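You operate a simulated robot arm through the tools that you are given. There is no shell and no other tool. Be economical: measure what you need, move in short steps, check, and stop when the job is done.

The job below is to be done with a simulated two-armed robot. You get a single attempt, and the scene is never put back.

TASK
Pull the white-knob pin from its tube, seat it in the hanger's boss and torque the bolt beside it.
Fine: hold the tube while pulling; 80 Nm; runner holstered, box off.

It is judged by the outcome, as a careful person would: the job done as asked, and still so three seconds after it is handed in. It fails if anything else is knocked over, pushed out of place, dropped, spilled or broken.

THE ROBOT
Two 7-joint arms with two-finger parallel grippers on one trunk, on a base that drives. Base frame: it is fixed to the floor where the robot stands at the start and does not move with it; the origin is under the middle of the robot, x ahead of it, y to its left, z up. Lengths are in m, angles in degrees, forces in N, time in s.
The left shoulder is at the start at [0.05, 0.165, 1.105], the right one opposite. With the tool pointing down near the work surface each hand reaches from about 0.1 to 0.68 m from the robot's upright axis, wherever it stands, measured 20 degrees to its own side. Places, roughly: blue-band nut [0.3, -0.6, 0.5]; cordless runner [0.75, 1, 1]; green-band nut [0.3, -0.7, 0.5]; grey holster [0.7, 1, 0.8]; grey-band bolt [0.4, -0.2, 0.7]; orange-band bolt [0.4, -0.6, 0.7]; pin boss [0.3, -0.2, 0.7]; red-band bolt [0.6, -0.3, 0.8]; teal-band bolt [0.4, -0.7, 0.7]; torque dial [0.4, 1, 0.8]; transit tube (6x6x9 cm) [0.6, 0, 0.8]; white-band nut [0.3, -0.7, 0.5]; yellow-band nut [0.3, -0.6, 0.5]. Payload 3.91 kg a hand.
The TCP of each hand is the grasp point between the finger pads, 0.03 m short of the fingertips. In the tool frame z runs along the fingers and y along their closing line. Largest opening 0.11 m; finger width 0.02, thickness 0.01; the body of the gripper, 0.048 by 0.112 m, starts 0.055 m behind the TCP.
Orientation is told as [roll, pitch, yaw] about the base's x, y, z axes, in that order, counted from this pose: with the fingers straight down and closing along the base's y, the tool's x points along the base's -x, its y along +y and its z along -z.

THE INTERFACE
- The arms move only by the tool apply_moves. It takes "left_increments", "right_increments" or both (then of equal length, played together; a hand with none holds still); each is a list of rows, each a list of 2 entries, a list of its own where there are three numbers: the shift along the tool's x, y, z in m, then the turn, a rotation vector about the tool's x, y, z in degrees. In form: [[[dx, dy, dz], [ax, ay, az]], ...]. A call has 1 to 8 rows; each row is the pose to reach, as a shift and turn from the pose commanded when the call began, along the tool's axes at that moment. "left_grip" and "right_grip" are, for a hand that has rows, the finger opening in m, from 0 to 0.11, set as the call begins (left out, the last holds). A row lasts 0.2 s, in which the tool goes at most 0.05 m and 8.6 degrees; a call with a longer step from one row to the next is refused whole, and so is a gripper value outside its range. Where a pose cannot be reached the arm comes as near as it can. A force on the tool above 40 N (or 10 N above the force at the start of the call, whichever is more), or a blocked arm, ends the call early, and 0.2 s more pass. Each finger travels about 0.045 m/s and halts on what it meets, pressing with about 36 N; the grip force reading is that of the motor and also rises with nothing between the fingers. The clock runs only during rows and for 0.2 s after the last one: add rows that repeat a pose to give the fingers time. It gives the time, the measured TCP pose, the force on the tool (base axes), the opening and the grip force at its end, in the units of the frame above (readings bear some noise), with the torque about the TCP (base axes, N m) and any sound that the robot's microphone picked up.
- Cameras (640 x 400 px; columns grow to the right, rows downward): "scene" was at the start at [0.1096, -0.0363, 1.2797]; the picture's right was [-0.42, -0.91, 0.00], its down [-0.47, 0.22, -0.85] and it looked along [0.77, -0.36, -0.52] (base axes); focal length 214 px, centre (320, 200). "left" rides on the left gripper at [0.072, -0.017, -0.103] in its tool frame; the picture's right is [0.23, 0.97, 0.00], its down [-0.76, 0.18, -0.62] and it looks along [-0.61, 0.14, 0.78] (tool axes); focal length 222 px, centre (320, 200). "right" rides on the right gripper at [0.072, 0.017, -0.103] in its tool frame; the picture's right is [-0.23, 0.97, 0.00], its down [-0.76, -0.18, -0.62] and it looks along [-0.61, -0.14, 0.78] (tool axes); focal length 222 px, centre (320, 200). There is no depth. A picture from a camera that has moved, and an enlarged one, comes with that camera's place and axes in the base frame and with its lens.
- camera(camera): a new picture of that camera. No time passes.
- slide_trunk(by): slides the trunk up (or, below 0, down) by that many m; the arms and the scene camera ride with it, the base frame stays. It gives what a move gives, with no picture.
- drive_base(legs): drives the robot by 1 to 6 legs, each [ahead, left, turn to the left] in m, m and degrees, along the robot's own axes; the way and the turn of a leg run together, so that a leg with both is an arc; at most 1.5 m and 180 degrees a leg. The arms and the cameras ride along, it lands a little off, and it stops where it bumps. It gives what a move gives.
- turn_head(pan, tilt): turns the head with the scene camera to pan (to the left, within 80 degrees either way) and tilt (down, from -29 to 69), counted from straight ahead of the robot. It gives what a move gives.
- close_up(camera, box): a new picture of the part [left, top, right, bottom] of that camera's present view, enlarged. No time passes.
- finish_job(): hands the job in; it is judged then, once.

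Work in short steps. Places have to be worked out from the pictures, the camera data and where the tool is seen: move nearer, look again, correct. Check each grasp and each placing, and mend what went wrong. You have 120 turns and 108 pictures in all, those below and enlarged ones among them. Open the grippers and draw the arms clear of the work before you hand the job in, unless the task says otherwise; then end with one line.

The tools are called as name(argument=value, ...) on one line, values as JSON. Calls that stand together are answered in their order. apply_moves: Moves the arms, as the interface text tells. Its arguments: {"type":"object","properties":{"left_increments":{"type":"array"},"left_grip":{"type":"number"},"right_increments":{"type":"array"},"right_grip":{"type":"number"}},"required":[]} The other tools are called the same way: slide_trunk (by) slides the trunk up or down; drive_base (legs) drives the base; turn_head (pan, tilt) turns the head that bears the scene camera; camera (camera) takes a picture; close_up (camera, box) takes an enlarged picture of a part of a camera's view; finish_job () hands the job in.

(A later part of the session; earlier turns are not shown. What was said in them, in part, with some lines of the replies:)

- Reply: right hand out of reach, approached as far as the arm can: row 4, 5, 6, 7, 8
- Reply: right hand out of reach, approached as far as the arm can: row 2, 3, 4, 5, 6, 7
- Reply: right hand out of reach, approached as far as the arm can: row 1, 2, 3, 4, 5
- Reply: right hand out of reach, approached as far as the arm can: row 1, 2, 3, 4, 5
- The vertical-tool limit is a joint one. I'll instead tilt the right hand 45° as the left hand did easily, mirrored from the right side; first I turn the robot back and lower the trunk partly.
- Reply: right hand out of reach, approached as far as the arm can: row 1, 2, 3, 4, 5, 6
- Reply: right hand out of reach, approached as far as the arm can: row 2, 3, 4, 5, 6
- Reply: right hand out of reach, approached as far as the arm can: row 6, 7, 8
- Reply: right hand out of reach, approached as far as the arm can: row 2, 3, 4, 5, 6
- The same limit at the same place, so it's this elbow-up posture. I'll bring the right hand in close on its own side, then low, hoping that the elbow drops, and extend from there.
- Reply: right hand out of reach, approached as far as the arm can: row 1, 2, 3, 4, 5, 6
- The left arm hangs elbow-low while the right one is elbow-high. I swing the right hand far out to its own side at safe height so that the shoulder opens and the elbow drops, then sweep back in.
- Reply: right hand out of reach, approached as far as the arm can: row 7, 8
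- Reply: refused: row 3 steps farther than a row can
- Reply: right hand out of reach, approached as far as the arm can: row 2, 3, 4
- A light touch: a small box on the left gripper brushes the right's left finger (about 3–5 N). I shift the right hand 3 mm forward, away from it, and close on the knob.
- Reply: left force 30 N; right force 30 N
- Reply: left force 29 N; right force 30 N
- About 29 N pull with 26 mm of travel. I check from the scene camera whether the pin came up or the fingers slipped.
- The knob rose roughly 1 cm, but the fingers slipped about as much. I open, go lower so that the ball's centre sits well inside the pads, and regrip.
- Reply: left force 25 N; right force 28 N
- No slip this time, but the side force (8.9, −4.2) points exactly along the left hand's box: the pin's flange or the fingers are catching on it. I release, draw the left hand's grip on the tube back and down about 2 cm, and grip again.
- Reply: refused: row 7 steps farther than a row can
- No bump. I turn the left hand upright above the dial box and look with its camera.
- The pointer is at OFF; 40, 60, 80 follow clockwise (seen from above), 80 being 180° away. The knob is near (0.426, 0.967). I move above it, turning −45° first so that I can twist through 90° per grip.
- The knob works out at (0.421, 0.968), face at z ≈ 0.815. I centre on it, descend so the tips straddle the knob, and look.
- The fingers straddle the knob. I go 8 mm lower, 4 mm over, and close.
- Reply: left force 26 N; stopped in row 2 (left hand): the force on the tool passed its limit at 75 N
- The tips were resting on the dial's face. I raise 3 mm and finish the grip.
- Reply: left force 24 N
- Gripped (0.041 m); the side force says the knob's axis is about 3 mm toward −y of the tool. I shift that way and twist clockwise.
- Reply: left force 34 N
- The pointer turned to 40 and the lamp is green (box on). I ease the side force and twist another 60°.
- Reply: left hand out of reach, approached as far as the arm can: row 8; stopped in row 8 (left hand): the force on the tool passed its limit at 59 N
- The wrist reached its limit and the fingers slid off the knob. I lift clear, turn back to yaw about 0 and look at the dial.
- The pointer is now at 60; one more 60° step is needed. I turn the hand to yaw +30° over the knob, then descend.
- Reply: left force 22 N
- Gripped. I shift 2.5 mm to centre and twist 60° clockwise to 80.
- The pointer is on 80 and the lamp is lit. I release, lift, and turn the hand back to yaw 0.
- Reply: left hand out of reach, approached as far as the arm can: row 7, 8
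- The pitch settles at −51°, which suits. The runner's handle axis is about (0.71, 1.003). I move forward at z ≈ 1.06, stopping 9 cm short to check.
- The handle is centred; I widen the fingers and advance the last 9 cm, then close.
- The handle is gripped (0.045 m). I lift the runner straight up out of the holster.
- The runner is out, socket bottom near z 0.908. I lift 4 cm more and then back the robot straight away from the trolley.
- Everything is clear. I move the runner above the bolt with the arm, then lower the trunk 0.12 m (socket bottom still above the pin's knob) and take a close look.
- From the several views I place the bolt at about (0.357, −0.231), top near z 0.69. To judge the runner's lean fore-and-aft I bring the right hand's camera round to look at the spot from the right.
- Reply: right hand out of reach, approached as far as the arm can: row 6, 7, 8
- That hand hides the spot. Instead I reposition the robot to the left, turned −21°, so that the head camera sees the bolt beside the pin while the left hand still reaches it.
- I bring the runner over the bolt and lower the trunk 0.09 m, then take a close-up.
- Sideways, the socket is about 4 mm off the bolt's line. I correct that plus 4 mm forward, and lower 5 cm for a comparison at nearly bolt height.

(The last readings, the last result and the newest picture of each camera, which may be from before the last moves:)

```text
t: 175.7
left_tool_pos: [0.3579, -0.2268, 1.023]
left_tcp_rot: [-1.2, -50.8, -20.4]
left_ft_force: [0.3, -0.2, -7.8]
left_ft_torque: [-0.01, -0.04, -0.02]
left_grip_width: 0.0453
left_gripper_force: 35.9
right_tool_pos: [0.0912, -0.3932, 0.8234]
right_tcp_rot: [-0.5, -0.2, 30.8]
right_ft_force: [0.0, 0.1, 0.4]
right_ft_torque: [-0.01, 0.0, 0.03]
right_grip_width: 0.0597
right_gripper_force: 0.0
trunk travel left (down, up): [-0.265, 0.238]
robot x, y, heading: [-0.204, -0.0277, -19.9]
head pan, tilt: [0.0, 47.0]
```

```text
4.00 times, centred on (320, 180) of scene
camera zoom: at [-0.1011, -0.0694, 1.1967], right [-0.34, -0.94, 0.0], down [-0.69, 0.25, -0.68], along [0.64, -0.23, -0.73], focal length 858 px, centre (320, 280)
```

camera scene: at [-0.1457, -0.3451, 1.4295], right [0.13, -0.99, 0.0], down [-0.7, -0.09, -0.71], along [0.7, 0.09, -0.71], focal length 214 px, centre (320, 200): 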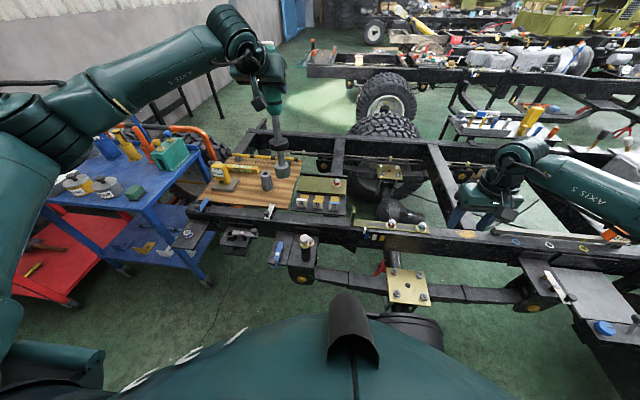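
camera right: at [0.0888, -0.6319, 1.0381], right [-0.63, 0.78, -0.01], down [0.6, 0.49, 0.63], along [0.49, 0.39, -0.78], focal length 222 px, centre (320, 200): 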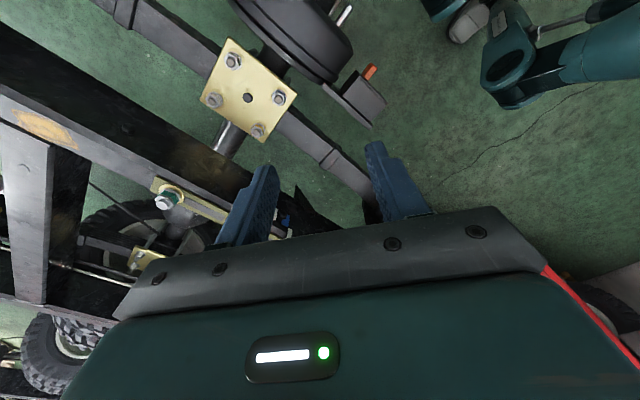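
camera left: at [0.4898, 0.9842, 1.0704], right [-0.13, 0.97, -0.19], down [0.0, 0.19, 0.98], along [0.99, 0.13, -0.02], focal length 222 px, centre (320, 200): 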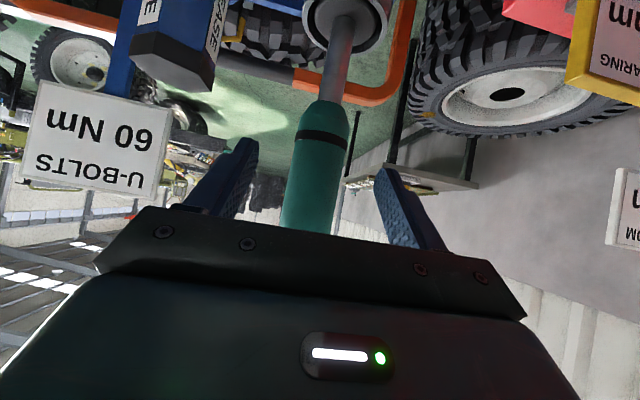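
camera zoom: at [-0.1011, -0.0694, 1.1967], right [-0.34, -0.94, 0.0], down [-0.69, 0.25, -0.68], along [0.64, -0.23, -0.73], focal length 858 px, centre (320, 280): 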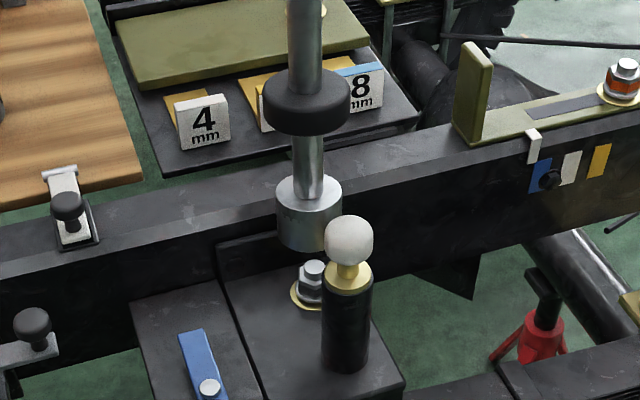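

The socket now lines up with the bolt in this view, with its bottom at about z 0.737. I raise the right hand out of harm's way, lower the trunk 3 cm, and go down the rest with the arm, watching the force.

apply_moves(right_increments=[[[0, 0, -0.04], [0, 0, 0]], [[0, 0, -0.08], [0, 0, 0]], [[0, 0, -0.12], [0, 0, 0]]])

slide_trunk(by=-0.03)

apply_moves(left_increments=[[[0.0039, 0, 0.0032], [0, 0, 0]], [[0.0078, 0, 0.0063], [0, 0, 0]], [[0.0116, 0, 0.0095], [0, 0, 0]], [[0.0155, 0, 0.0126], [0, 0, 0]], [[0.0194, 0, 0.0158], [0, 0, 0]]])

close_up(camera="scene", box=[280, 130, 360, 210])

```text
t: 176.4
left_tool_pos: [0.3586, -0.2265, 1.0236]
left_tcp_rot: [-1.2, -50.7, -20.4]
left_ft_force: [-1.2, 0.2, -9.0]
left_ft_torque: [0.01, -0.05, -0.02]
left_grip_width: 0.0455
left_gripper_force: 35.9
right_tool_pos: [0.0908, -0.3914, 0.9437]
right_tcp_rot: [-0.4, -0.1, 30.8]
right_ft_force: [0.6, -0.9, -0.3]
right_ft_torque: [0.02, 0.01, 0.0]
right_grip_width: 0.0599
right_gripper_force: 0.1
trunk travel left (down, up): [-0.265, 0.238]
robot x, y, heading: [-0.2003, -0.0331, -19.8]
head pan, tilt: [0.0, 47.0]
```

```text
t: 177.2
left_tool_pos: [0.3572, -0.2275, 0.9953]
left_tcp_rot: [-1.4, -51.3, -20.2]
left_ft_force: [6.7, -0.5, 20.3]
left_ft_torque: [0.14, -0.32, 0.02]
left_grip_width: 0.0456
left_gripper_force: 34.0
right_tool_pos: [0.091, -0.391, 0.9145]
right_tcp_rot: [-0.7, -0.1, 30.8]
right_ft_force: [-0.1, -0.3, 0.5]
right_ft_torque: [0.05, -0.01, 0.0]
right_grip_width: 0.0599
right_gripper_force: 0.1
trunk travel left (down, up): [-0.235, 0.268]
robot x, y, heading: [-0.2028, -0.0373, -20.0]
head pan, tilt: [0.0, 47.0]
```

```text
t: 178.4
left_tool_pos: [0.3565, -0.2262, 0.9745]
left_tcp_rot: [-1.5, -51.6, -20.2]
left_ft_force: [9.2, 0.0, 30.5]
left_ft_torque: [-0.41, 0.01, 0.01]
left_grip_width: 0.0458
left_gripper_force: 36.2
right_tool_pos: [0.0896, -0.3916, 0.9141]
right_tcp_rot: [-0.5, -0.3, 30.7]
right_ft_force: [-0.6, -0.9, -0.3]
right_ft_torque: [-0.01, 0.0, -0.03]
right_grip_width: 0.0598
right_gripper_force: 0.1
trunk travel left (down, up): [-0.235, 0.268]
robot x, y, heading: [-0.2005, -0.034, -19.9]
head pan, tilt: [0.0, 47.0]
```

```text
5.00 times, centred on (320, 170) of scene
camera zoom: at [-0.1032, -0.0684, 1.1671], right [-0.34, -0.94, 0.0], down [-0.69, 0.25, -0.68], along [0.64, -0.23, -0.73], focal length 1072 px, centre (320, 350)
```

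zoom: 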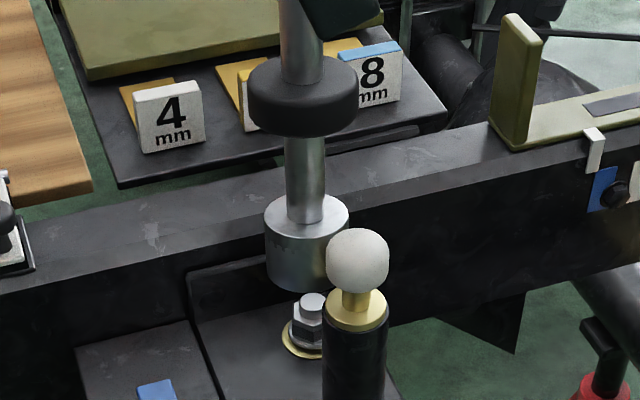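

The socket met something at z ≈ 0.72, evidently the rail's edge just ahead of the bolt, and the handle slid about 2 cm in the fingers. I rise 2.5 cm, shift 8 mm back, and look again.

apply_moves(left_increments=[[[-0.0097, 0, -0.0079], [0, 0, 0]], [[-0.0194, 0, -0.0158], [0, 0, 0]], [[-0.0147, -0.0028, -0.0216], [0, 0, 0]], [[-0.0147, -0.0028, -0.0216], [0, 0, 0]]])

close_up(camera="scene", box=[280, 110, 360, 210])

```text
t: 179.4
left_tool_pos: [0.3498, -0.2259, 0.9915]
left_tcp_rot: [-1.1, -50.6, -20.6]
left_ft_force: [0.2, 0.0, -7.4]
left_ft_torque: [0.05, -0.02, -0.02]
left_grip_width: 0.0455
left_gripper_force: 35.9
right_tool_pos: [0.0914, -0.3909, 0.9126]
right_tcp_rot: [-0.4, -0.1, 30.8]
right_ft_force: [-0.2, 0.0, -0.1]
right_ft_torque: [0.0, -0.03, -0.02]
right_grip_width: 0.0601
right_gripper_force: 0.0
trunk travel left (down, up): [-0.235, 0.268]
robot x, y, heading: [-0.2016, -0.0352, -20.1]
head pan, tilt: [0.0, 47.0]
```

```text
4.00 times, centred on (320, 160) of scene
camera zoom: at [-0.1009, -0.0695, 1.1666], right [-0.34, -0.94, 0.0], down [-0.69, 0.25, -0.68], along [0.64, -0.23, -0.73], focal length 858 px, centre (320, 360)
```

zoom: 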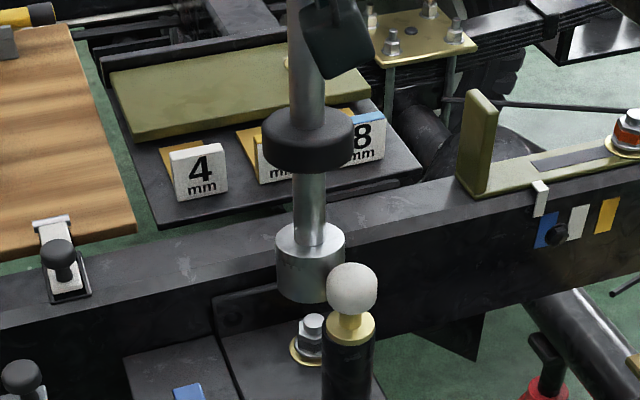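

Re-reading the views: the stud was fully visible below the socket, so the socket must be about 3 cm beyond it, on the rail. That means the runner leans about 6° forward. I pitch the hand back 6°, rise 1 cm, and recentre.

apply_moves(left_increments=[[[-0.0093, 0, -0.0076], [0, 0, 0]], [[-0.012, -0.0015, -0.005], [0, 3, 0]], [[-0.0138, -0.0033, -0.0021], [0, 6, 0]], [[-0.0138, -0.0033, -0.0021], [0, 6, 0]]])

close_up(camera="scene", box=[280, 110, 360, 210])

```text
t: 180.4
left_tool_pos: [0.3566, -0.2312, 1.0048]
left_tcp_rot: [-1.0, -44.8, -20.6]
left_ft_force: [5.0, 2.6, -5.8]
left_ft_torque: [0.67, -1.14, -0.19]
left_grip_width: 0.046
left_gripper_force: 35.6
right_tool_pos: [0.0904, -0.391, 0.9134]
right_tcp_rot: [-0.4, -0.1, 30.8]
right_ft_force: [-0.1, 0.5, -0.5]
right_ft_torque: [0.01, -0.03, 0.01]
right_grip_width: 0.0604
right_gripper_force: 0.1
trunk travel left (down, up): [-0.235, 0.268]
robot x, y, heading: [-0.2043, -0.0352, -19.9]
head pan, tilt: [0.0, 47.0]
```

```text
4.00 times, centred on (320, 160) of scene
camera zoom: at [-0.1007, -0.0692, 1.1667], right [-0.34, -0.94, 0.0], down [-0.69, 0.25, -0.68], along [0.64, -0.23, -0.73], focal length 858 px, centre (320, 360)
```

zoom: 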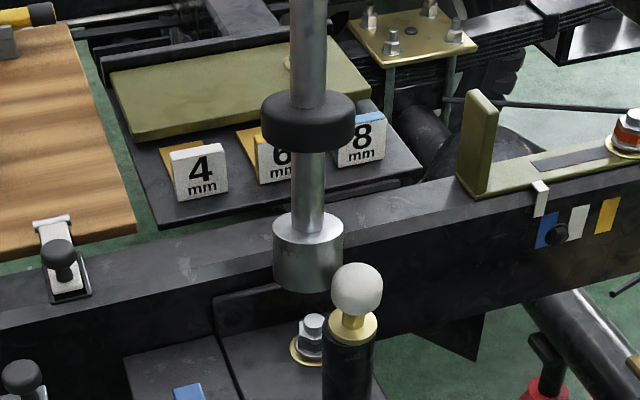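

The side force and torque show that the socket now touches the pin's knob, so my tilt was wrong: the runner had been nearly vertical before. I undo it at once, rise, and zoom closely on the socket and stud.

apply_moves(left_increments=[[[0.0, 0.0, 0.004], [0, -3, 0]], [[0.0, 0, 0.004], [0, -6, 0]], [[-0.01, 0, -0.006], [0, -6, 0]], [[-0.01, 0, -0.006], [0, -6, 0]]])

close_up(camera="scene", box=[300, 150, 345, 195])

```text
t: 181.4
left_tool_pos: [0.3588, -0.2329, 1.0162]
left_tcp_rot: [-1.3, -50.6, -20.4]
left_ft_force: [0.1, -0.1, -8.4]
left_ft_torque: [0.01, 0.04, -0.02]
left_grip_width: 0.0457
left_gripper_force: 36.2
right_tool_pos: [0.091, -0.3911, 0.9138]
right_tcp_rot: [-0.3, -0.1, 30.8]
right_ft_force: [-0.7, -0.1, 0.6]
right_ft_torque: [0.04, -0.01, -0.01]
right_grip_width: 0.0602
right_gripper_force: 0.0
trunk travel left (down, up): [-0.235, 0.268]
robot x, y, heading: [-0.2023, -0.0305, -20.1]
head pan, tilt: [0.0, 47.0]
```

```text
8.89 times, centred on (322, 172) of scene
camera zoom: at [-0.1009, -0.0695, 1.1666], right [-0.34, -0.94, 0.0], down [-0.69, 0.25, -0.68], along [0.64, -0.23, -0.73], focal length 1906 px, centre (298, 444)
```

zoom: 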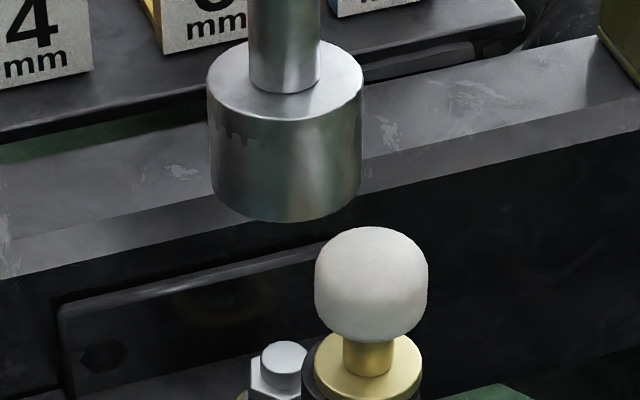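

The ellipse of the socket's top and the knob contact both show that the runner leans about 5° back toward the robot (bottom at ≈ (0.341, −0.227, 0.783)); earlier it had been sitting against the knob, which is still upright and seated. I pitch the other way by 5°, recentre on the bolt, and go down 4.5 cm with force watched.

apply_moves(left_increments=[[[0.0019, 0.002, -0.0023], [0, -3, 0]], [[0.0019, 0.002, -0.0023], [0, -5.3, 0]], [[0.0135, 0.002, 0.0072], [0, -5.3, 0]], [[0.0252, 0.002, 0.0167], [0, -5.3, 0]], [[0.0368, 0.002, 0.0261], [0, -5.3, 0]]])

close_up(camera="scene", box=[295, 150, 345, 200])

```text
t: 182.6
left_tool_pos: [0.3566, -0.2301, 0.9701]
left_tcp_rot: [-1.3, -56.0, -20.1]
left_ft_force: [0.5, -0.4, -8.6]
left_ft_torque: [0.02, 0.07, -0.04]
left_grip_width: 0.0457
left_gripper_force: 36.7
right_tool_pos: [0.0914, -0.3921, 0.9129]
right_tcp_rot: [-0.4, -0.1, 30.8]
right_ft_force: [0.3, -1.0, -0.4]
right_ft_torque: [-0.01, 0.0, -0.01]
right_grip_width: 0.0602
right_gripper_force: 0.1
trunk travel left (down, up): [-0.235, 0.268]
robot x, y, heading: [-0.2018, -0.0349, -20.1]
head pan, tilt: [0.0, 47.0]
```

```text
8.00 times, centred on (320, 175) of scene
camera zoom: at [-0.1008, -0.0695, 1.1666], right [-0.34, -0.94, 0.0], down [-0.69, 0.25, -0.68], along [0.64, -0.23, -0.73], focal length 1716 px, centre (320, 400)
```

zoom: 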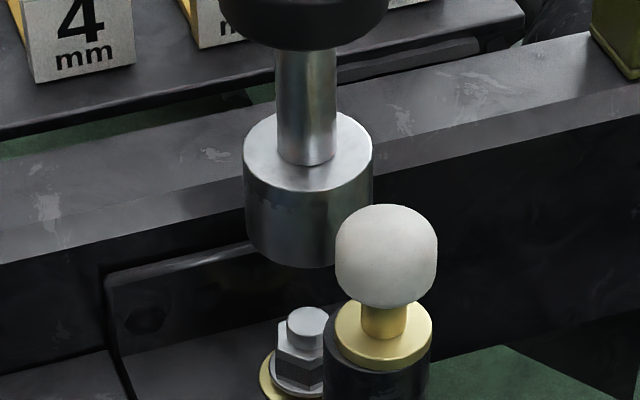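

Now it hangs nearly vertical, free, and lined up with the stud within about a millimetre; bottom near z 0.741. I descend onto the bolt.

apply_moves(left_increments=[[[0.0113, 0, 0.0101], [0, 0, 0]], [[0.0238, 0, 0.0185], [0, 0, 0]], [[0.0337, 0, 0.0252], [0, 0, 0]], [[0.0404, 0, 0.0297], [0, 0, 0]], [[0.0453, 0, 0.033], [0, 0, 0]], [[0.0486, 0, 0.0352], [0, 0, 0]]])

close_up(camera="scene", box=[295, 150, 345, 200])

```text
t: 184.0
left_tool_pos: [0.3575, -0.2315, 0.9101]
left_tcp_rot: [-1.3, -56.0, -20.2]
left_ft_force: [-0.6, 0.2, -8.3]
left_ft_torque: [0.22, 0.09, 0.02]
left_grip_width: 0.0458
left_gripper_force: 35.9
right_tool_pos: [0.0916, -0.3906, 0.9144]
right_tcp_rot: [-0.3, 0.0, 30.8]
right_ft_force: [-0.1, -0.2, 0.2]
right_ft_torque: [0.02, 0.03, 0.02]
right_grip_width: 0.0602
right_gripper_force: 0.0
trunk travel left (down, up): [-0.235, 0.268]
robot x, y, heading: [-0.2035, -0.0372, -20.0]
head pan, tilt: [0.0, 47.0]
```

```text
8.00 times, centred on (320, 175) of scene
camera zoom: at [-0.1009, -0.0694, 1.1666], right [-0.34, -0.94, 0.0], down [-0.69, 0.25, -0.68], along [0.64, -0.23, -0.73], focal length 1716 px, centre (320, 400)
```

zoom: 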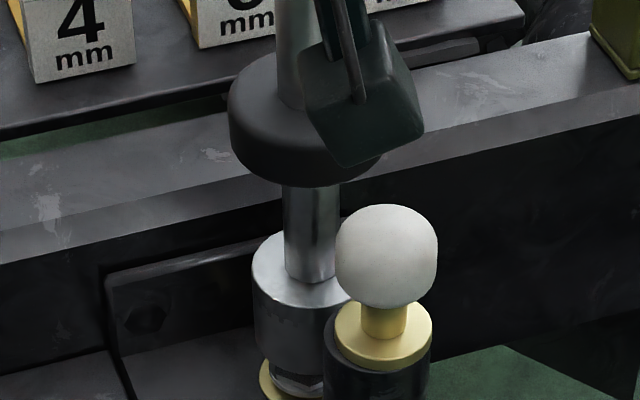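

The socket has gone over the stud. I press it home gently.

apply_moves(left_increments=[[[0.0041, 0, 0.0028], [0, 0, 0]], [[0.0083, 0, 0.0056], [0, 0, 0]], [[0.0124, 0, 0.0084], [0, 0, 0]], [[0.0149, 0, 0.0101], [0, 0, 0]], [[0.0149, 0, 0.0101], [0, 0, 0]], [[0.0149, 0, 0.0101], [0, 0, 0]]])

```text
t: 185.4
left_tool_pos: [0.3577, -0.2331, 0.8931]
left_tcp_rot: [-1.2, -56.0, -20.3]
left_ft_force: [-0.2, 3.7, -7.1]
left_ft_torque: [0.88, 0.23, 0.06]
left_grip_width: 0.0453
left_gripper_force: 36.3
right_tool_pos: [0.0906, -0.3904, 0.9137]
right_tcp_rot: [-0.4, -0.1, 30.8]
right_ft_force: [0.8, 0.1, 0.5]
right_ft_torque: [0.0, 0.01, -0.01]
right_grip_width: 0.06
right_gripper_force: 0.1
trunk travel left (down, up): [-0.235, 0.268]
robot x, y, heading: [-0.2024, -0.0312, -19.6]
head pan, tilt: [0.0, 47.0]
```

apply_moves(left_increments=[[[0, 0.002, 0], [0, 0, 0]], [[0.0033, 0.002, 0.0022], [0, 0, 0]], [[0.0066, 0.002, 0.0045], [0, 0, 0]], [[0.0083, 0.002, 0.0056], [0, 0, 0]], [[0.0083, 0.002, 0.0056], [0, 0, 0]], [[0.0083, 0.002, 0.0056], [0, 0, 0]], [[0.0083, 0.002, 0.0056], [0, 0, 0]], [[0.0083, 0.002, 0.0056], [0, 0, 0]]])

```text
t: 187.2
left_tool_pos: [0.3567, -0.2309, 0.889]
left_tcp_rot: [-1.6, -56.7, -20.1]
left_ft_force: [1.2, -3.6, 22.9]
left_ft_torque: [-0.57, -0.19, 0.01]
left_grip_width: 0.0454
left_gripper_force: 36.0
right_tool_pos: [0.0889, -0.3904, 0.9151]
right_tcp_rot: [-0.5, -0.2, 30.8]
right_ft_force: [0.0, -0.1, -0.5]
right_ft_torque: [-0.01, -0.03, -0.03]
right_grip_width: 0.0599
right_gripper_force: 0.1
trunk travel left (down, up): [-0.235, 0.268]
robot x, y, heading: [-0.1999, -0.032, -20.2]
head pan, tilt: [0.0, 47.0]
```

The socket is fully down with about 30 N, but no sound yet. I hold and turn the runner slightly clockwise to let the hex engage.

apply_moves(left_increments=[[[0.0015, 0, 0.001], [3.3, 0, 2.2]], [[0.0015, 0, 0.001], [6.6, 0, 4.5]], [[0.0015, 0, 0.001], [9.9, 0, 6.7]], [[0.0015, 0, 0.001], [13.3, 0, 8.9]], [[0.0015, 0, 0.001], [16.6, 0, 11.2]], [[0.0015, 0, 0.001], [16.6, 0, 11.2]], [[0.0015, 0, 0.001], [16.6, 0, 11.2]], [[0.0015, 0, 0.001], [16.6, 0, 11.2]]])

close_up(camera="scene", box=[285, 120, 355, 210])

```text
t: 189.0
left_tool_pos: [0.3576, -0.2304, 0.8874]
left_tcp_rot: [-1.1, -56.8, -40.5]
left_ft_force: [1.7, 1.6, 24.4]
left_ft_torque: [0.58, -0.36, -0.03]
left_grip_width: 0.0453
left_gripper_force: 36.5
right_tool_pos: [0.09, -0.3902, 0.915]
right_tcp_rot: [-0.5, -0.1, 30.8]
right_ft_force: [0.3, 0.4, -0.2]
right_ft_torque: [0.0, -0.02, 0.02]
right_grip_width: 0.0599
right_gripper_force: 0.1
trunk travel left (down, up): [-0.235, 0.268]
robot x, y, heading: [-0.2025, -0.0324, -19.9]
head pan, tilt: [0.0, 47.0]
```

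```text
4.44 times, centred on (320, 165) of scene
camera zoom: at [-0.1035, -0.0685, 1.167], right [-0.34, -0.94, 0.0], down [-0.69, 0.25, -0.68], along [0.64, -0.23, -0.73], focal length 953 px, centre (320, 356)
```

zoom: 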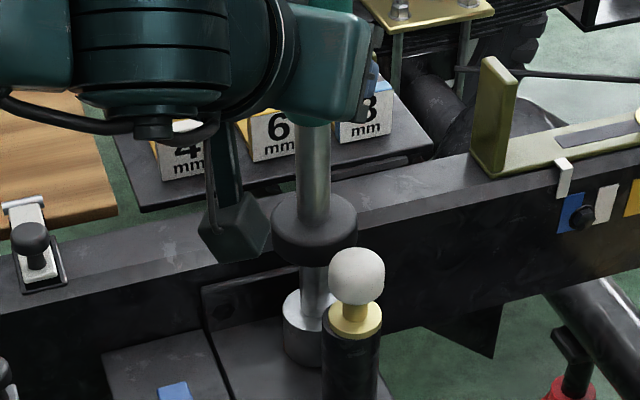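

The socket is well over the bolt. I press harder (toward 40 N) and hold for the runner to start.

apply_moves(left_increments=[[[0.0017, 0, 0.0011], [0, 0, 0]], [[0.0033, 0, 0.0022], [0, 0, 0]], [[0.0046, 0, 0.0031], [0, 0, 0]], [[0.0058, 0, 0.0039], [0, 0, 0]], [[0.0058, 0, 0.0039], [0, 0, 0]], [[0.0058, 0, 0.0039], [0, 0, 0]], [[0.0058, 0, 0.0039], [0, 0, 0]], [[0.0058, 0, 0.0039], [0, 0, 0]]])

```text
t: 190.8
left_tool_pos: [0.3574, -0.233, 0.8831]
left_tcp_rot: [-1.0, -57.3, -40.6]
left_ft_force: [4.1, 1.3, 30.4]
left_ft_torque: [0.34, -0.6, -0.01]
left_grip_width: 0.0456
left_gripper_force: 35.6
right_tool_pos: [0.0884, -0.3899, 0.9154]
right_tcp_rot: [-0.6, -0.3, 30.8]
right_ft_force: [-0.7, -0.8, -0.1]
right_ft_torque: [-0.02, 0.03, -0.01]
right_grip_width: 0.0598
right_gripper_force: 0.0
trunk travel left (down, up): [-0.235, 0.268]
robot x, y, heading: [-0.2045, -0.0326, -20.1]
head pan, tilt: [0.0, 47.0]
```

No start yet. The runner may be slightly off vertical, so while pressed I rock it through a few degrees fore and aft about the bolt.

apply_moves(left_increments=[[[-0.0043, 0, 0.0064], [0, 2, 0]], [[-0.0086, 0, 0.0128], [0, 4, 0]], [[-0.0043, 0, 0.0064], [0, 2, 0]], [[0, 0, 0], [0, 0, 0]], [[0.0043, 0, -0.0064], [0, -2, 0]], [[0.0086, 0, -0.0128], [0, -4, 0]], [[0.0043, 0, -0.0064], [0, -2, 0]], [[0, 0, 0], [0, 0, 0]]])

```text
t: 192.6
left_tool_pos: [0.3581, -0.2304, 0.88]
left_tcp_rot: [-1.1, -56.9, -40.5]
left_ft_force: [2.2, 1.1, 23.7]
left_ft_torque: [0.58, -0.29, 0.03]
left_grip_width: 0.0456
left_gripper_force: 35.9
right_tool_pos: [0.0886, -0.3909, 0.9151]
right_tcp_rot: [-0.4, -0.3, 30.8]
right_ft_force: [-0.1, -0.6, 0.3]
right_ft_torque: [0.0, 0.01, 0.04]
right_grip_width: 0.0601
right_gripper_force: 0.1
trunk travel left (down, up): [-0.235, 0.268]
robot x, y, heading: [-0.202, -0.0341, -20.1]
head pan, tilt: [0.0, 47.0]
```

close_up(camera="scene", box=[270, 60, 370, 210])

```text
2.67 times, centred on (320, 135) of scene
camera zoom: at [-0.1035, -0.0686, 1.167], right [-0.34, -0.94, 0.0], down [-0.69, 0.25, -0.68], along [0.64, -0.23, -0.73], focal length 572 px, centre (320, 373)
```

zoom: 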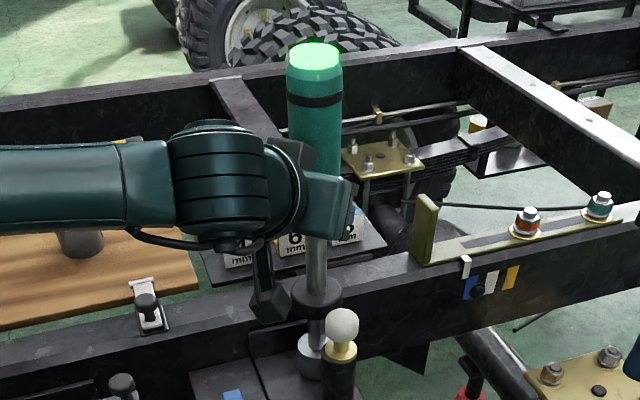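

The runner's end lamp now glows green: the set torque is reached. I lift the runner straight off the bolt, undoing the small twist once clear.

apply_moves(left_increments=[[[-0.0124, 0, -0.0084], [0, 0, 0]], [[-0.029, 0, -0.0196], [0, 0, 0]], [[-0.0456, 0, -0.0307], [0, 0, 0]], [[-0.0663, 0, -0.0447], [0, 0, 0]], [[-0.0912, 0, -0.0615], [-4.1, 0, -2.8]], [[-0.1161, 0, -0.0783], [-8.3, 0, -5.6]], [[-0.1161, 0, -0.0783], [-12.4, 0, -8.4]], [[-0.1161, 0, -0.0783], [-16.6, 0, -11.2]]])

slide_trunk(by=0.23)

```text
t: 194.4
left_tool_pos: [0.3585, -0.2295, 1.0147]
left_tcp_rot: [-1.4, -56.0, -20.2]
left_ft_force: [0.3, -0.6, -8.4]
left_ft_torque: [0.02, 0.05, -0.01]
left_grip_width: 0.0454
left_gripper_force: 36.3
right_tool_pos: [0.0911, -0.3916, 0.9135]
right_tcp_rot: [-0.4, 0.0, 30.8]
right_ft_force: [0.7, 0.2, -0.6]
right_ft_torque: [-0.02, 0.01, 0.03]
right_grip_width: 0.06
right_gripper_force: 0.0
trunk travel left (down, up): [-0.235, 0.268]
robot x, y, heading: [-0.2012, -0.0339, -20.0]
head pan, tilt: [0.0, 47.0]
```

```text
t: 196.8
left_tool_pos: [0.3581, -0.2291, 1.2443]
left_tcp_rot: [-1.3, -55.9, -20.3]
left_ft_force: [-0.5, -0.6, -9.1]
left_ft_torque: [0.01, 0.04, -0.01]
left_grip_width: 0.0455
left_gripper_force: 36.1
right_tool_pos: [0.0909, -0.3912, 1.1435]
right_tcp_rot: [-0.4, -0.1, 30.8]
right_ft_force: [0.1, -0.1, 0.3]
right_ft_torque: [-0.01, -0.01, 0.04]
right_grip_width: 0.06
right_gripper_force: 0.2
trunk travel left (down, up): [-0.465, 0.038]
robot x, y, heading: [-0.2044, -0.0366, -19.9]
head pan, tilt: [0.0, 47.0]
```

I drive back to the trolley: turn to heading 0, back a little, left 0.835 m, then forward, with the socket at z ≈ 1.02, above everything on the way.

drive_base(legs=[[0, 0, 20], [-0.07, 0, 0], [0, 0.837, 0], [0.29, 0, 0]])

turn_head(pan=15, tilt=35)

```text
t: 207.8
left_tool_pos: [0.6142, 0.79, 1.2451]
left_tcp_rot: [-1.2, -56.0, -0.8]
left_ft_force: [-0.1, 0.1, -8.1]
left_ft_torque: [0.04, 0.06, 0.0]
left_grip_width: 0.0454
left_gripper_force: 36.5
right_tool_pos: [0.4151, 0.547, 1.1439]
right_tcp_rot: [-0.4, -0.1, 50.3]
right_ft_force: [0.2, -0.3, -0.6]
right_ft_torque: [-0.01, -0.01, 0.01]
right_grip_width: 0.06
right_gripper_force: 0.0
trunk travel left (down, up): [-0.465, 0.038]
robot x, y, heading: [0.0169, 0.7904, -0.7]
head pan, tilt: [0.0, 47.0]
```

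```text
t: 208.5
left_tool_pos: [0.6124, 0.7893, 1.2441]
left_tcp_rot: [-1.3, -55.9, -0.8]
left_ft_force: [-0.5, -0.3, -7.7]
left_ft_torque: [0.0, 0.06, 0.02]
left_grip_width: 0.0452
left_gripper_force: 36.5
right_tool_pos: [0.4157, 0.5462, 1.1436]
right_tcp_rot: [-0.4, -0.2, 50.4]
right_ft_force: [0.9, -0.1, 0.1]
right_ft_torque: [-0.02, 0.0, 0.0]
right_grip_width: 0.0598
right_gripper_force: 0.0
trunk travel left (down, up): [-0.465, 0.038]
robot x, y, heading: [0.0171, 0.7878, -0.6]
head pan, tilt: [15.0, 35.0]
```

apply_moves(left_increments=[[[-0.0084, 0.0365, 0.0125], [0, 0, 0]], [[-0.0169, 0.073, 0.025], [0, 0, 0]], [[-0.0253, 0.1095, 0.0376], [0, 0, 0]], [[-0.0337, 0.146, 0.05], [0, 0, 0]], [[-0.0422, 0.1825, 0.0626], [0, 0, 0]], [[-0.0506, 0.219, 0.0751], [0, 0, 0]], [[-0.0506, 0.219, 0.0751], [0, 0, 0]]])

slide_trunk(by=-0.09)

close_up(camera="scene", box=[265, 120, 365, 240])

```text
t: 210.1
left_tool_pos: [0.713, 1.0072, 1.2405]
left_tcp_rot: [-1.3, -56.0, -0.7]
left_ft_force: [-0.8, -0.8, -8.4]
left_ft_torque: [0.03, 0.05, 0.0]
left_grip_width: 0.0452
left_gripper_force: 35.8
right_tool_pos: [0.4154, 0.5475, 1.1433]
right_tcp_rot: [-0.4, -0.1, 50.4]
right_ft_force: [0.2, -0.1, -0.4]
right_ft_torque: [0.0, 0.01, -0.04]
right_grip_width: 0.06
right_gripper_force: 0.1
trunk travel left (down, up): [-0.465, 0.038]
robot x, y, heading: [0.0203, 0.7882, -0.8]
head pan, tilt: [15.0, 35.0]
```

```text
t: 211.4
left_tool_pos: [0.7121, 1.0074, 1.1495]
left_tcp_rot: [-1.4, -56.0, -0.7]
left_ft_force: [0.7, -0.2, -8.5]
left_ft_torque: [0.01, 0.04, -0.01]
left_grip_width: 0.0453
left_gripper_force: 36.4
right_tool_pos: [0.4158, 0.5486, 1.0535]
right_tcp_rot: [-0.4, -0.1, 50.4]
right_ft_force: [0.3, 0.3, -0.1]
right_ft_torque: [0.0, -0.01, 0.0]
right_grip_width: 0.0601
right_gripper_force: 0.0
trunk travel left (down, up): [-0.375, 0.128]
robot x, y, heading: [0.0175, 0.7875, -0.6]
head pan, tilt: [15.0, 35.0]
```

```text
3.33 times, centred on (315, 180) of scene
camera zoom: at [0.1327, 0.8108, 1.3243], right [0.25, -0.97, 0.0], down [-0.56, -0.14, -0.82], along [0.79, 0.2, -0.57], focal length 715 px, centre (337, 267)
```

zoom: 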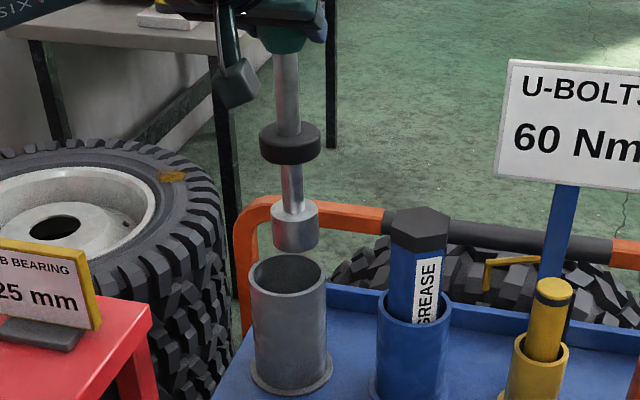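

The runner hangs over the holster, 1 cm too far to the right (−y). I correct, shift 8 mm back, lower 3 cm to just above the rim and compare.

apply_moves(left_increments=[[[0.0045, 0.0105, -0.0066], [0, 0, 0]], [[0.017, 0.0105, 0.0018], [0, 0, 0]], [[0.0294, 0.0105, 0.0102], [0, 0, 0]], [[0.0294, 0.0105, 0.0102], [0, 0, 0]]])

close_up(camera="scene", box=[285, 165, 335, 225])

```text
t: 212.4
left_tool_pos: [0.7023, 1.0143, 1.1326]
left_tcp_rot: [-1.6, -57.3, -0.8]
left_ft_force: [1.8, -1.4, 31.9]
left_ft_torque: [0.6, -0.39, -0.13]
left_grip_width: 0.0451
left_gripper_force: 36.8
right_tool_pos: [0.4108, 0.5453, 1.0546]
right_tcp_rot: [-0.5, -0.4, 50.3]
right_ft_force: [0.0, 0.1, -0.2]
right_ft_torque: [-0.01, 0.02, 0.01]
right_grip_width: 0.0599
right_gripper_force: 0.0
trunk travel left (down, up): [-0.375, 0.128]
robot x, y, heading: [0.0151, 0.7882, -0.5]
head pan, tilt: [15.0, 35.0]
```

```text
6.67 times, centred on (310, 195) of scene
camera zoom: at [0.1283, 0.8088, 1.3253], right [0.25, -0.97, 0.0], down [-0.55, -0.14, -0.82], along [0.8, 0.2, -0.57], focal length 1430 px, centre (387, 233)
```

zoom: 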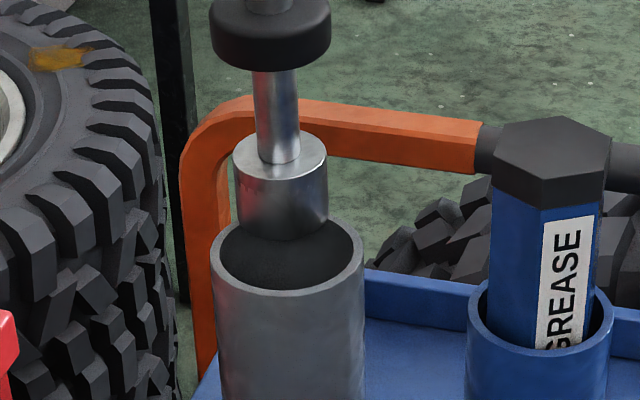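

The socket rests on the holster's far rim: in the picture it must come about 38 mm back toward the robot. I rise 2 cm, shift, and lower again, reading the force.

apply_moves(left_increments=[[[-0.0166, 0, -0.0112], [0, 0, 0]], [[-0.0066, -0.006, -0.0261], [0, 0, 0]], [[0.0035, -0.012, -0.041], [0, 0, 0]], [[0.0035, -0.012, -0.041], [0, 0, 0]], [[0.0159, -0.012, -0.0326], [0, 0, 0]], [[0.0242, -0.012, -0.027], [0, 0, 0]], [[0.0325, -0.012, -0.0214], [0, 0, 0]], [[0.0408, -0.012, -0.0158], [0, 0, 0]]])

```text
t: 214.2
left_tool_pos: [0.6692, 1.0069, 1.0959]
left_tcp_rot: [-1.3, -56.0, -0.8]
left_ft_force: [0.7, 0.0, -9.2]
left_ft_torque: [0.03, 0.05, 0.02]
left_grip_width: 0.0453
left_gripper_force: 36.5
right_tool_pos: [0.4152, 0.5483, 1.0537]
right_tcp_rot: [-0.5, -0.1, 50.3]
right_ft_force: [-0.6, -0.2, 0.0]
right_ft_torque: [-0.01, 0.02, 0.01]
right_grip_width: 0.06
right_gripper_force: 0.1
trunk travel left (down, up): [-0.375, 0.128]
robot x, y, heading: [0.0163, 0.7926, -0.6]
head pan, tilt: [15.0, 35.0]
```

No contact, 3.7 cm lower than before: it should be inside. I verify with one picture.

close_up(camera="scene", box=[270, 150, 350, 240])

```text
4.44 times, centred on (310, 195) of scene
camera zoom: at [0.1329, 0.8109, 1.3242], right [0.25, -0.97, 0.0], down [-0.56, -0.14, -0.82], along [0.79, 0.2, -0.57], focal length 953 px, centre (364, 222)
```

zoom: 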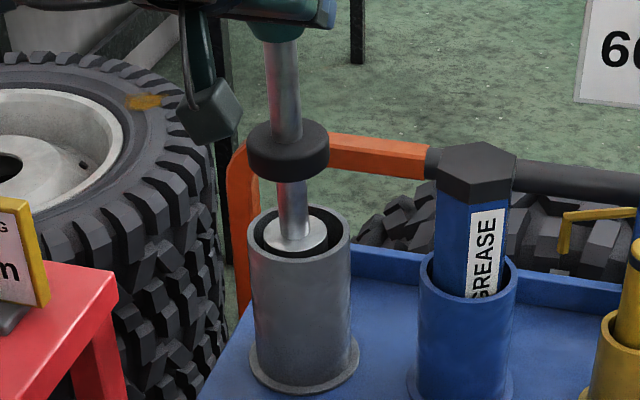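

It's inside and centred. I lower until it bottoms.

apply_moves(left_increments=[[[0.0104, 0, 0.007], [0, 0, 0]], [[0.0207, 0, 0.014], [0, 0, 0]], [[0.0311, 0, 0.021], [0, 0, 0]], [[0.0414, 0, 0.028], [0, 0, 0]], [[0.0497, 0, 0.0335], [0, 0, 0]], [[0.0563, 0, 0.038], [0, 0, 0]]])

```text
t: 215.6
left_tool_pos: [0.6673, 1.0055, 1.0293]
left_tcp_rot: [-1.4, -56.3, -0.6]
left_ft_force: [2.6, -0.2, -4.7]
left_ft_torque: [0.09, -0.16, -0.01]
left_grip_width: 0.0452
left_gripper_force: 36.2
right_tool_pos: [0.4144, 0.5468, 1.0527]
right_tcp_rot: [-0.4, -0.1, 50.3]
right_ft_force: [0.2, -0.5, 0.2]
right_ft_torque: [0.0, 0.0, 0.0]
right_grip_width: 0.0597
right_gripper_force: 0.0
trunk travel left (down, up): [-0.375, 0.128]
robot x, y, heading: [0.0171, 0.7897, -0.4]
head pan, tilt: [15.0, 35.0]
```

apply_moves(left_increments=[[[0.0041, 0, 0.0028], [0, 0, 0]], [[0.0083, 0, 0.0056], [0, 0, 0]], [[0.0124, 0, 0.0084], [0, 0, 0]], [[0.0166, 0, 0.0112], [0, 0, 0]]])

```text
t: 216.6
left_tool_pos: [0.6688, 1.0064, 1.0093]
left_tcp_rot: [-1.3, -56.2, -0.9]
left_ft_force: [10.2, 0.4, -2.0]
left_ft_torque: [0.16, -0.74, -0.03]
left_grip_width: 0.0454
left_gripper_force: 36.2
right_tool_pos: [0.4155, 0.548, 1.0552]
right_tcp_rot: [-0.5, -0.2, 50.3]
right_ft_force: [0.7, -0.5, -0.5]
right_ft_torque: [-0.02, 0.01, 0.01]
right_grip_width: 0.0599
right_gripper_force: 0.0
trunk travel left (down, up): [-0.375, 0.128]
robot x, y, heading: [0.0157, 0.7885, -0.7]
head pan, tilt: [15.0, 35.0]
```

The collar rubs the near rim (side force 10 N). I shift 4 mm forward and continue down 2 cm.

apply_moves(left_increments=[[[-0.0022, 0, 0.0033], [0, 0, 0]], [[0.0019, 0, 0.0061], [0, 0, 0]], [[0.0061, 0, 0.0089], [0, 0, 0]], [[0.0102, 0, 0.0117], [0, 0, 0]], [[0.0144, 0, 0.0145], [0, 0, 0]]])

```text
t: 217.8
left_tool_pos: [0.6727, 1.0036, 0.9974]
left_tcp_rot: [-1.5, -57.1, -0.6]
left_ft_force: [2.8, 0.3, 29.2]
left_ft_torque: [0.37, -0.12, -0.1]
left_grip_width: 0.0452
left_gripper_force: 35.9
right_tool_pos: [0.4111, 0.5477, 1.0555]
right_tcp_rot: [-0.5, -0.4, 50.3]
right_ft_force: [0.4, 0.1, 0.3]
right_ft_torque: [0.0, -0.01, -0.02]
right_grip_width: 0.0598
right_gripper_force: 0.0
trunk travel left (down, up): [-0.375, 0.128]
robot x, y, heading: [0.0163, 0.7876, -0.3]
head pan, tilt: [15.0, 35.0]
```

It bottoms firmly. I ease off, open, and withdraw the hand back along its fingers.

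apply_moves(left_increments=[[[-0.003, 0, -0.002], [0, 0, 0]], [[-0.003, 0, -0.002], [0, 0, 0]], [[-0.003, 0, -0.002], [0, 0, 0]], [[-0.003, 0, -0.002], [0, 0, 0]], [[-0.003, 0, -0.035], [0, 0, 0]], [[-0.003, 0, -0.075], [0, 0, 0]], [[-0.003, 0, -0.12], [0, 0, 0]], [[-0.003, 0, -0.165], [0, 0, 0]]], left_grip=0.1)

```text
t: 219.6
left_tool_pos: [0.5368, 1.0124, 1.0851]
left_tcp_rot: [-1.3, -56.0, -0.8]
left_ft_force: [-0.3, -0.1, -0.2]
left_ft_torque: [0.0, -0.02, 0.03]
left_grip_width: 0.1
left_gripper_force: 0.0
right_tool_pos: [0.4143, 0.548, 1.0536]
right_tcp_rot: [-0.5, -0.3, 50.4]
right_ft_force: [0.2, 0.0, 0.1]
right_ft_torque: [0.02, 0.0, 0.03]
right_grip_width: 0.06
right_gripper_force: 0.0
trunk travel left (down, up): [-0.375, 0.128]
robot x, y, heading: [0.0178, 0.7877, -0.6]
head pan, tilt: [15.0, 35.0]
```

The runner stays in its holster. Now the dial: I turn the hand upright over it and yaw to −60°, ready for an anticlockwise turn.

apply_moves(left_increments=[[[0.0118, -0.006, -0.0097], [0, 7, 0]], [[0.0236, -0.012, -0.0194], [0, 14, 0]], [[0.0354, -0.018, -0.029], [0, 21, 0]], [[0.0472, -0.024, -0.0387], [0, 28, 0]], [[0.059, -0.03, -0.0484], [0, 35, 0]], [[0.0708, -0.036, -0.058], [0, 42, 0]], [[0.0826, -0.042, -0.0677], [0, 49, 0]], [[0.0944, -0.048, -0.0774], [0, 56, 0]]], left_grip=0.07)

apply_moves(left_increments=[[[0, 0, 0.01], [0, 0, 7.4]], [[0, 0, 0.02], [0, 0, 14.8]], [[0, 0, 0.03], [0, 0, 22.2]], [[0, 0, 0.04], [0, 0, 29.6]], [[0, 0, 0.05], [0, 0, 37]], [[0, 0, 0.06], [0, 0, 44.4]], [[0, 0, 0.07], [0, 0, 51.8]], [[0, 0, 0.08], [0, 0, 59]]])

```text
t: 221.4
left_tool_pos: [0.4178, 0.9671, 1.0489]
left_tcp_rot: [-0.6, 0.1, -1.9]
left_ft_force: [-0.1, -0.1, -0.4]
left_ft_torque: [0.01, -0.01, -0.01]
left_grip_width: 0.0697
left_gripper_force: 0.0
right_tool_pos: [0.415, 0.548, 1.0533]
right_tcp_rot: [-0.4, -0.3, 50.2]
right_ft_force: [-0.1, 0.1, -0.8]
right_ft_torque: [0.0, -0.03, 0.0]
right_grip_width: 0.0599
right_gripper_force: 0.1
trunk travel left (down, up): [-0.375, 0.128]
robot x, y, heading: [0.0202, 0.7916, -0.5]
head pan, tilt: [15.0, 35.0]
```

```text
t: 223.2
left_tool_pos: [0.4166, 0.9649, 0.9687]
left_tcp_rot: [-0.2, -0.7, -60.9]
left_ft_force: [-0.1, -0.2, 0.4]
left_ft_torque: [0.03, 0.0, -0.05]
left_grip_width: 0.07
left_gripper_force: 0.0
right_tool_pos: [0.414, 0.5462, 1.0541]
right_tcp_rot: [-0.5, -0.3, 50.3]
right_ft_force: [-0.9, -0.5, -0.3]
right_ft_torque: [0.02, -0.02, -0.03]
right_grip_width: 0.0598
right_gripper_force: 0.1
trunk travel left (down, up): [-0.375, 0.128]
robot x, y, heading: [0.0141, 0.7863, -0.6]
head pan, tilt: [15.0, 35.0]
```

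apply_moves(left_increments=[[[0, 0.001, 0.03], [0, 0, 0]], [[0, 0.001, 0.06], [0, 0, 0]], [[0, 0.001, 0.09], [0, 0, 0]], [[0, 0.001, 0.1085], [0, 0, 0]], [[0, 0.001, 0.1085], [0, 0, 0]]])

apply_moves(left_increments=[[[0, 0, 0], [0, 0, 0]], [[0, 0, 0], [0, 0, 0]], [[0, 0, 0], [0, 0, 0]], [[0, 0, 0], [0, 0, 0]]], left_grip=0.03)

```text
t: 224.4
left_tool_pos: [0.4171, 0.9647, 0.8582]
left_tcp_rot: [-0.3, -0.7, -60.9]
left_ft_force: [-0.1, 0.1, -1.0]
left_ft_torque: [0.0, -0.04, -0.01]
left_grip_width: 0.0699
left_gripper_force: 0.0
right_tool_pos: [0.4142, 0.5471, 1.0545]
right_tcp_rot: [-0.3, -0.2, 50.3]
right_ft_force: [-0.3, 0.5, -0.1]
right_ft_torque: [-0.01, -0.01, -0.01]
right_grip_width: 0.0601
right_gripper_force: 0.0
trunk travel left (down, up): [-0.375, 0.128]
robot x, y, heading: [0.0198, 0.7848, -0.5]
head pan, tilt: [15.0, 35.0]
```

```text
t: 225.4
left_tool_pos: [0.4182, 0.9645, 0.8583]
left_tcp_rot: [-0.3, -0.7, -60.7]
left_ft_force: [3.5, 1.5, -1.5]
left_ft_torque: [0.12, -0.35, 0.02]
left_grip_width: 0.0409
left_gripper_force: 44.8
right_tool_pos: [0.4141, 0.5484, 1.0526]
right_tcp_rot: [-0.4, -0.2, 50.3]
right_ft_force: [0.0, -0.4, 0.5]
right_ft_torque: [-0.02, 0.02, 0.0]
right_grip_width: 0.0601
right_gripper_force: 0.0
trunk travel left (down, up): [-0.375, 0.128]
robot x, y, heading: [0.0187, 0.788, -0.8]
head pan, tilt: [15.0, 35.0]
```

Gripped and well centred. I turn anticlockwise 128° in two calls.

apply_moves(left_increments=[[[0, 0, 0], [0, 0, -8]], [[0, 0, 0], [0, 0, -16]], [[0, 0, 0], [0, 0, -24]], [[0, 0, 0], [0, 0, -32]], [[0, 0, 0], [0, 0, -40]], [[0, 0, 0], [0, 0, -48]], [[0, 0, 0], [0, 0, -56]], [[0, 0, 0], [0, 0, -64]]])

apply_moves(left_increments=[[[0, 0, 0], [0, 0, -8]], [[0, 0, 0], [0, 0, -16]], [[0, 0, 0], [0, 0, -24]], [[0, 0, 0], [0, 0, -32]], [[0, 0, 0], [0, 0, -40]], [[0, 0, 0], [0, 0, -48]], [[0, 0, 0], [0, 0, -56]], [[0, 0, 0], [0, 0, -60]]])

```text
t: 227.2
left_tool_pos: [0.42, 0.9672, 0.8593]
left_tcp_rot: [-0.5, 0.0, 3.5]
left_ft_force: [3.3, 28.4, -2.8]
left_ft_torque: [0.46, -1.06, -0.15]
left_grip_width: 0.0408
left_gripper_force: 45.1
right_tool_pos: [0.4139, 0.5499, 1.0548]
right_tcp_rot: [-0.5, 0.0, 50.3]
right_ft_force: [-0.1, -0.8, 0.3]
right_ft_torque: [0.0, -0.01, 0.01]
right_grip_width: 0.0601
right_gripper_force: 0.2
trunk travel left (down, up): [-0.375, 0.128]
robot x, y, heading: [0.0212, 0.7896, -0.5]
head pan, tilt: [15.0, 35.0]
```

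```text
t: 229.1
left_tool_pos: [0.4176, 0.9706, 0.8588]
left_tcp_rot: [0.5, -0.2, 63.7]
left_ft_force: [-0.5, 5.0, 2.9]
left_ft_torque: [0.45, 0.78, -0.02]
left_grip_width: 0.0409
left_gripper_force: 45.0
right_tool_pos: [0.414, 0.5486, 1.0547]
right_tcp_rot: [-0.4, -0.1, 50.4]
right_ft_force: [0.5, 0.4, -0.6]
right_ft_torque: [0.04, 0.01, -0.02]
right_grip_width: 0.0597
right_gripper_force: 0.0
trunk travel left (down, up): [-0.375, 0.128]
robot x, y, heading: [0.0195, 0.7915, -0.5]
head pan, tilt: [15.0, 35.0]
stopped in row 8 (left hand): the force on the tool passed its limit at 40 N (the readings are from after the stop); the commanded pose is now the measured one
```

Turned about 124°; 56° remain to OFF. I release, lift 4.5 cm, turn the hand back to yaw 0 and come down again.

apply_moves(left_increments=[[[0, 0, 0], [0, 0, 0]], [[0, 0, 0], [0, 0, 0]], [[0, 0, 0], [0, 0, 0]], [[0, 0, -0.045], [0, 0, 0]], [[0.003, -0.0016, -0.045], [0, 0, 8]], [[0.003, -0.0016, -0.045], [0, 0, 16]], [[0.003, -0.0016, -0.045], [0, 0, 24]], [[0.003, -0.0016, -0.045], [0, 0, 32]]], left_grip=0.07)

apply_moves(left_increments=[[[0, 0, 0], [0, 0, 8]], [[0, 0, 0], [0, 0, 16]], [[0, 0, 0], [0, 0, 24]], [[0, 0, 0.015], [0, 0, 32]], [[0, 0, 0.03], [0, 0, 32]], [[0, 0, 0.045], [0, 0, 32]], [[0, 0, 0.045], [0, 0, 32]]])

close_up(camera="left", box=[200, 60, 440, 220])

```text
t: 230.9
left_tool_pos: [0.4192, 0.9648, 0.9029]
left_tcp_rot: [0.2, 0.3, 31.5]
left_ft_force: [-0.1, -0.3, -0.7]
left_ft_torque: [-0.04, 0.01, 0.0]
left_grip_width: 0.07
left_gripper_force: 0.0
right_tool_pos: [0.4135, 0.5479, 1.0532]
right_tcp_rot: [-0.4, -0.1, 50.3]
right_ft_force: [0.3, -0.5, 0.0]
right_ft_torque: [0.03, -0.03, 0.0]
right_grip_width: 0.06
right_gripper_force: 0.0
trunk travel left (down, up): [-0.375, 0.128]
robot x, y, heading: [0.0202, 0.785, -0.8]
head pan, tilt: [15.0, 35.0]
```

```text
t: 232.5
left_tool_pos: [0.419, 0.9666, 0.8565]
left_tcp_rot: [0.1, 0.3, -0.5]
left_ft_force: [-0.4, 0.3, -0.2]
left_ft_torque: [-0.01, -0.02, -0.02]
left_grip_width: 0.0699
left_gripper_force: 0.1
right_tool_pos: [0.414, 0.5474, 1.0537]
right_tcp_rot: [-0.4, -0.1, 50.3]
right_ft_force: [0.5, -0.5, -0.2]
right_ft_torque: [0.01, -0.03, -0.04]
right_grip_width: 0.0597
right_gripper_force: 0.0
trunk travel left (down, up): [-0.375, 0.128]
robot x, y, heading: [0.0166, 0.787, -0.4]
head pan, tilt: [15.0, 35.0]
```

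```text
2.50 times, centred on (320, 140) of left
camera zoom: at [0.3477, 0.9489, 0.9616], right [-0.22, 0.98, 0.0], down [0.77, 0.17, 0.62], along [0.6, 0.14, -0.78], focal length 555 px, centre (320, 350)
```

zoom: 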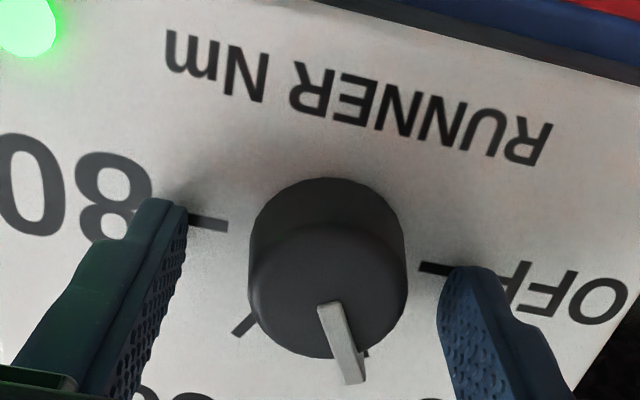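

The pointer stands at 40, 56–60° from OFF. I close and turn anticlockwise 60°.

apply_moves(left_increments=[[[0, 0.001, -0.001], [0, 0, 0]], [[0, 0.001, -0.001], [0, 0, 0]], [[0, 0.001, -0.001], [0, 0, 0]], [[0, 0.001, -0.001], [0, 0, 0]]], left_grip=0.03)

apply_moves(left_increments=[[[0, 0, 0], [0, 0, -7.5]], [[0, 0, 0], [0, 0, -15]], [[0, 0, 0], [0, 0, -22.5]], [[0, 0, 0], [0, 0, -30]], [[0, 0, 0], [0, 0, -37.5]], [[0, 0, 0], [0, 0, -45]], [[0, 0, 0], [0, 0, -52.5]], [[0, 0, 0], [0, 0, -60]]])

```text
t: 233.5
left_tool_pos: [0.4183, 0.9679, 0.8587]
left_tcp_rot: [0.1, 0.3, -0.4]
left_ft_force: [-0.2, 2.2, -1.3]
left_ft_torque: [0.24, -0.07, -0.01]
left_grip_width: 0.0409
left_gripper_force: 44.7
right_tool_pos: [0.414, 0.5479, 1.0537]
right_tcp_rot: [-0.5, -0.2, 50.4]
right_ft_force: [0.4, 0.4, 0.0]
right_ft_torque: [0.02, -0.04, -0.01]
right_grip_width: 0.0599
right_gripper_force: 0.1
trunk travel left (down, up): [-0.375, 0.128]
robot x, y, heading: [0.0197, 0.7844, -0.4]
head pan, tilt: [15.0, 35.0]
```

```text
t: 235.3
left_tool_pos: [0.4169, 0.969, 0.8597]
left_tcp_rot: [0.4, 0.0, 59.8]
left_ft_force: [-6.9, 23.3, 1.0]
left_ft_torque: [-0.38, 0.4, -0.05]
left_grip_width: 0.0412
left_gripper_force: 44.8
right_tool_pos: [0.4135, 0.5505, 1.0559]
right_tcp_rot: [-0.5, -0.1, 50.3]
right_ft_force: [0.0, -0.1, 0.0]
right_ft_torque: [0.03, 0.0, -0.01]
right_grip_width: 0.0603
right_gripper_force: 0.1
trunk travel left (down, up): [-0.375, 0.128]
robot x, y, heading: [0.0202, 0.7874, -0.5]
head pan, tilt: [15.0, 35.0]
```

I release, lift clear of the dial, and check if a picture is still allowed.

apply_moves(left_increments=[[[0, 0, 0], [0, 0, 0]], [[0, 0, 0], [0, 0, 0]], [[0, 0, 0], [0, 0, 0]], [[0, 0, -0.04], [0, 0, 0]], [[0, 0, -0.08], [0, 0, 8]], [[0, 0, -0.12], [0, 0, 16]], [[0, 0, -0.16], [0, 0, 24]], [[0, 0, -0.19], [0, 0, 32]]], left_grip=0.08)

camera(camera="left")

```text
t: 237.1
left_tool_pos: [0.4196, 0.9664, 1.0506]
left_tcp_rot: [0.2, 0.2, 27.3]
left_ft_force: [0.8, 0.0, -0.3]
left_ft_torque: [0.03, 0.0, 0.01]
left_grip_width: 0.0801
left_gripper_force: 0.1
right_tool_pos: [0.4133, 0.5475, 1.0533]
right_tcp_rot: [-0.4, -0.2, 50.4]
right_ft_force: [0.8, -0.8, -0.7]
right_ft_torque: [0.01, 0.03, 0.02]
right_grip_width: 0.06
right_gripper_force: 0.1
trunk travel left (down, up): [-0.375, 0.128]
robot x, y, heading: [0.0192, 0.7867, -0.5]
head pan, tilt: [15.0, 35.0]
```

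```text
refused: no pictures are left
5 turns are left
```

No pictures remain; the pointer was measured at 56–60° from OFF and was turned 60° without slipping. I back the robot away from the trolley and then hand in.

drive_base(legs=[[-0.25, 0, 0]])

```text
t: 238.9
left_tool_pos: [0.1612, 0.9696, 1.05]
left_tcp_rot: [0.2, 0.2, 28.0]
left_ft_force: [-0.9, 0.0, -0.6]
left_ft_torque: [-0.02, 0.01, 0.03]
left_grip_width: 0.0798
left_gripper_force: 0.0
right_tool_pos: [0.158, 0.5509, 1.0543]
right_tcp_rot: [-0.4, -0.2, 50.6]
right_ft_force: [0.0, 0.2, 0.3]
right_ft_torque: [0.02, 0.02, -0.02]
right_grip_width: 0.0602
right_gripper_force: 0.0
trunk travel left (down, up): [-0.375, 0.128]
robot x, y, heading: [-0.2368, 0.7894, 0.0]
head pan, tilt: [15.0, 35.0]
4 turns are left
```

Both hands are open and clear, so I hand the job in.

finish_job()

```text
The job is handed in.
```

I seated the pin in the hanger's boss, ran the bolt with the dial at 80 until the runner's lamp went green, put the runner back in its holster and turned the box dial back to OFF. I had no pictures left to confirm the final dial position, and no sound marked the torque being reached. While lining up, the socket also pressed on the pin's knob; it still looked upright and seated afterwards.
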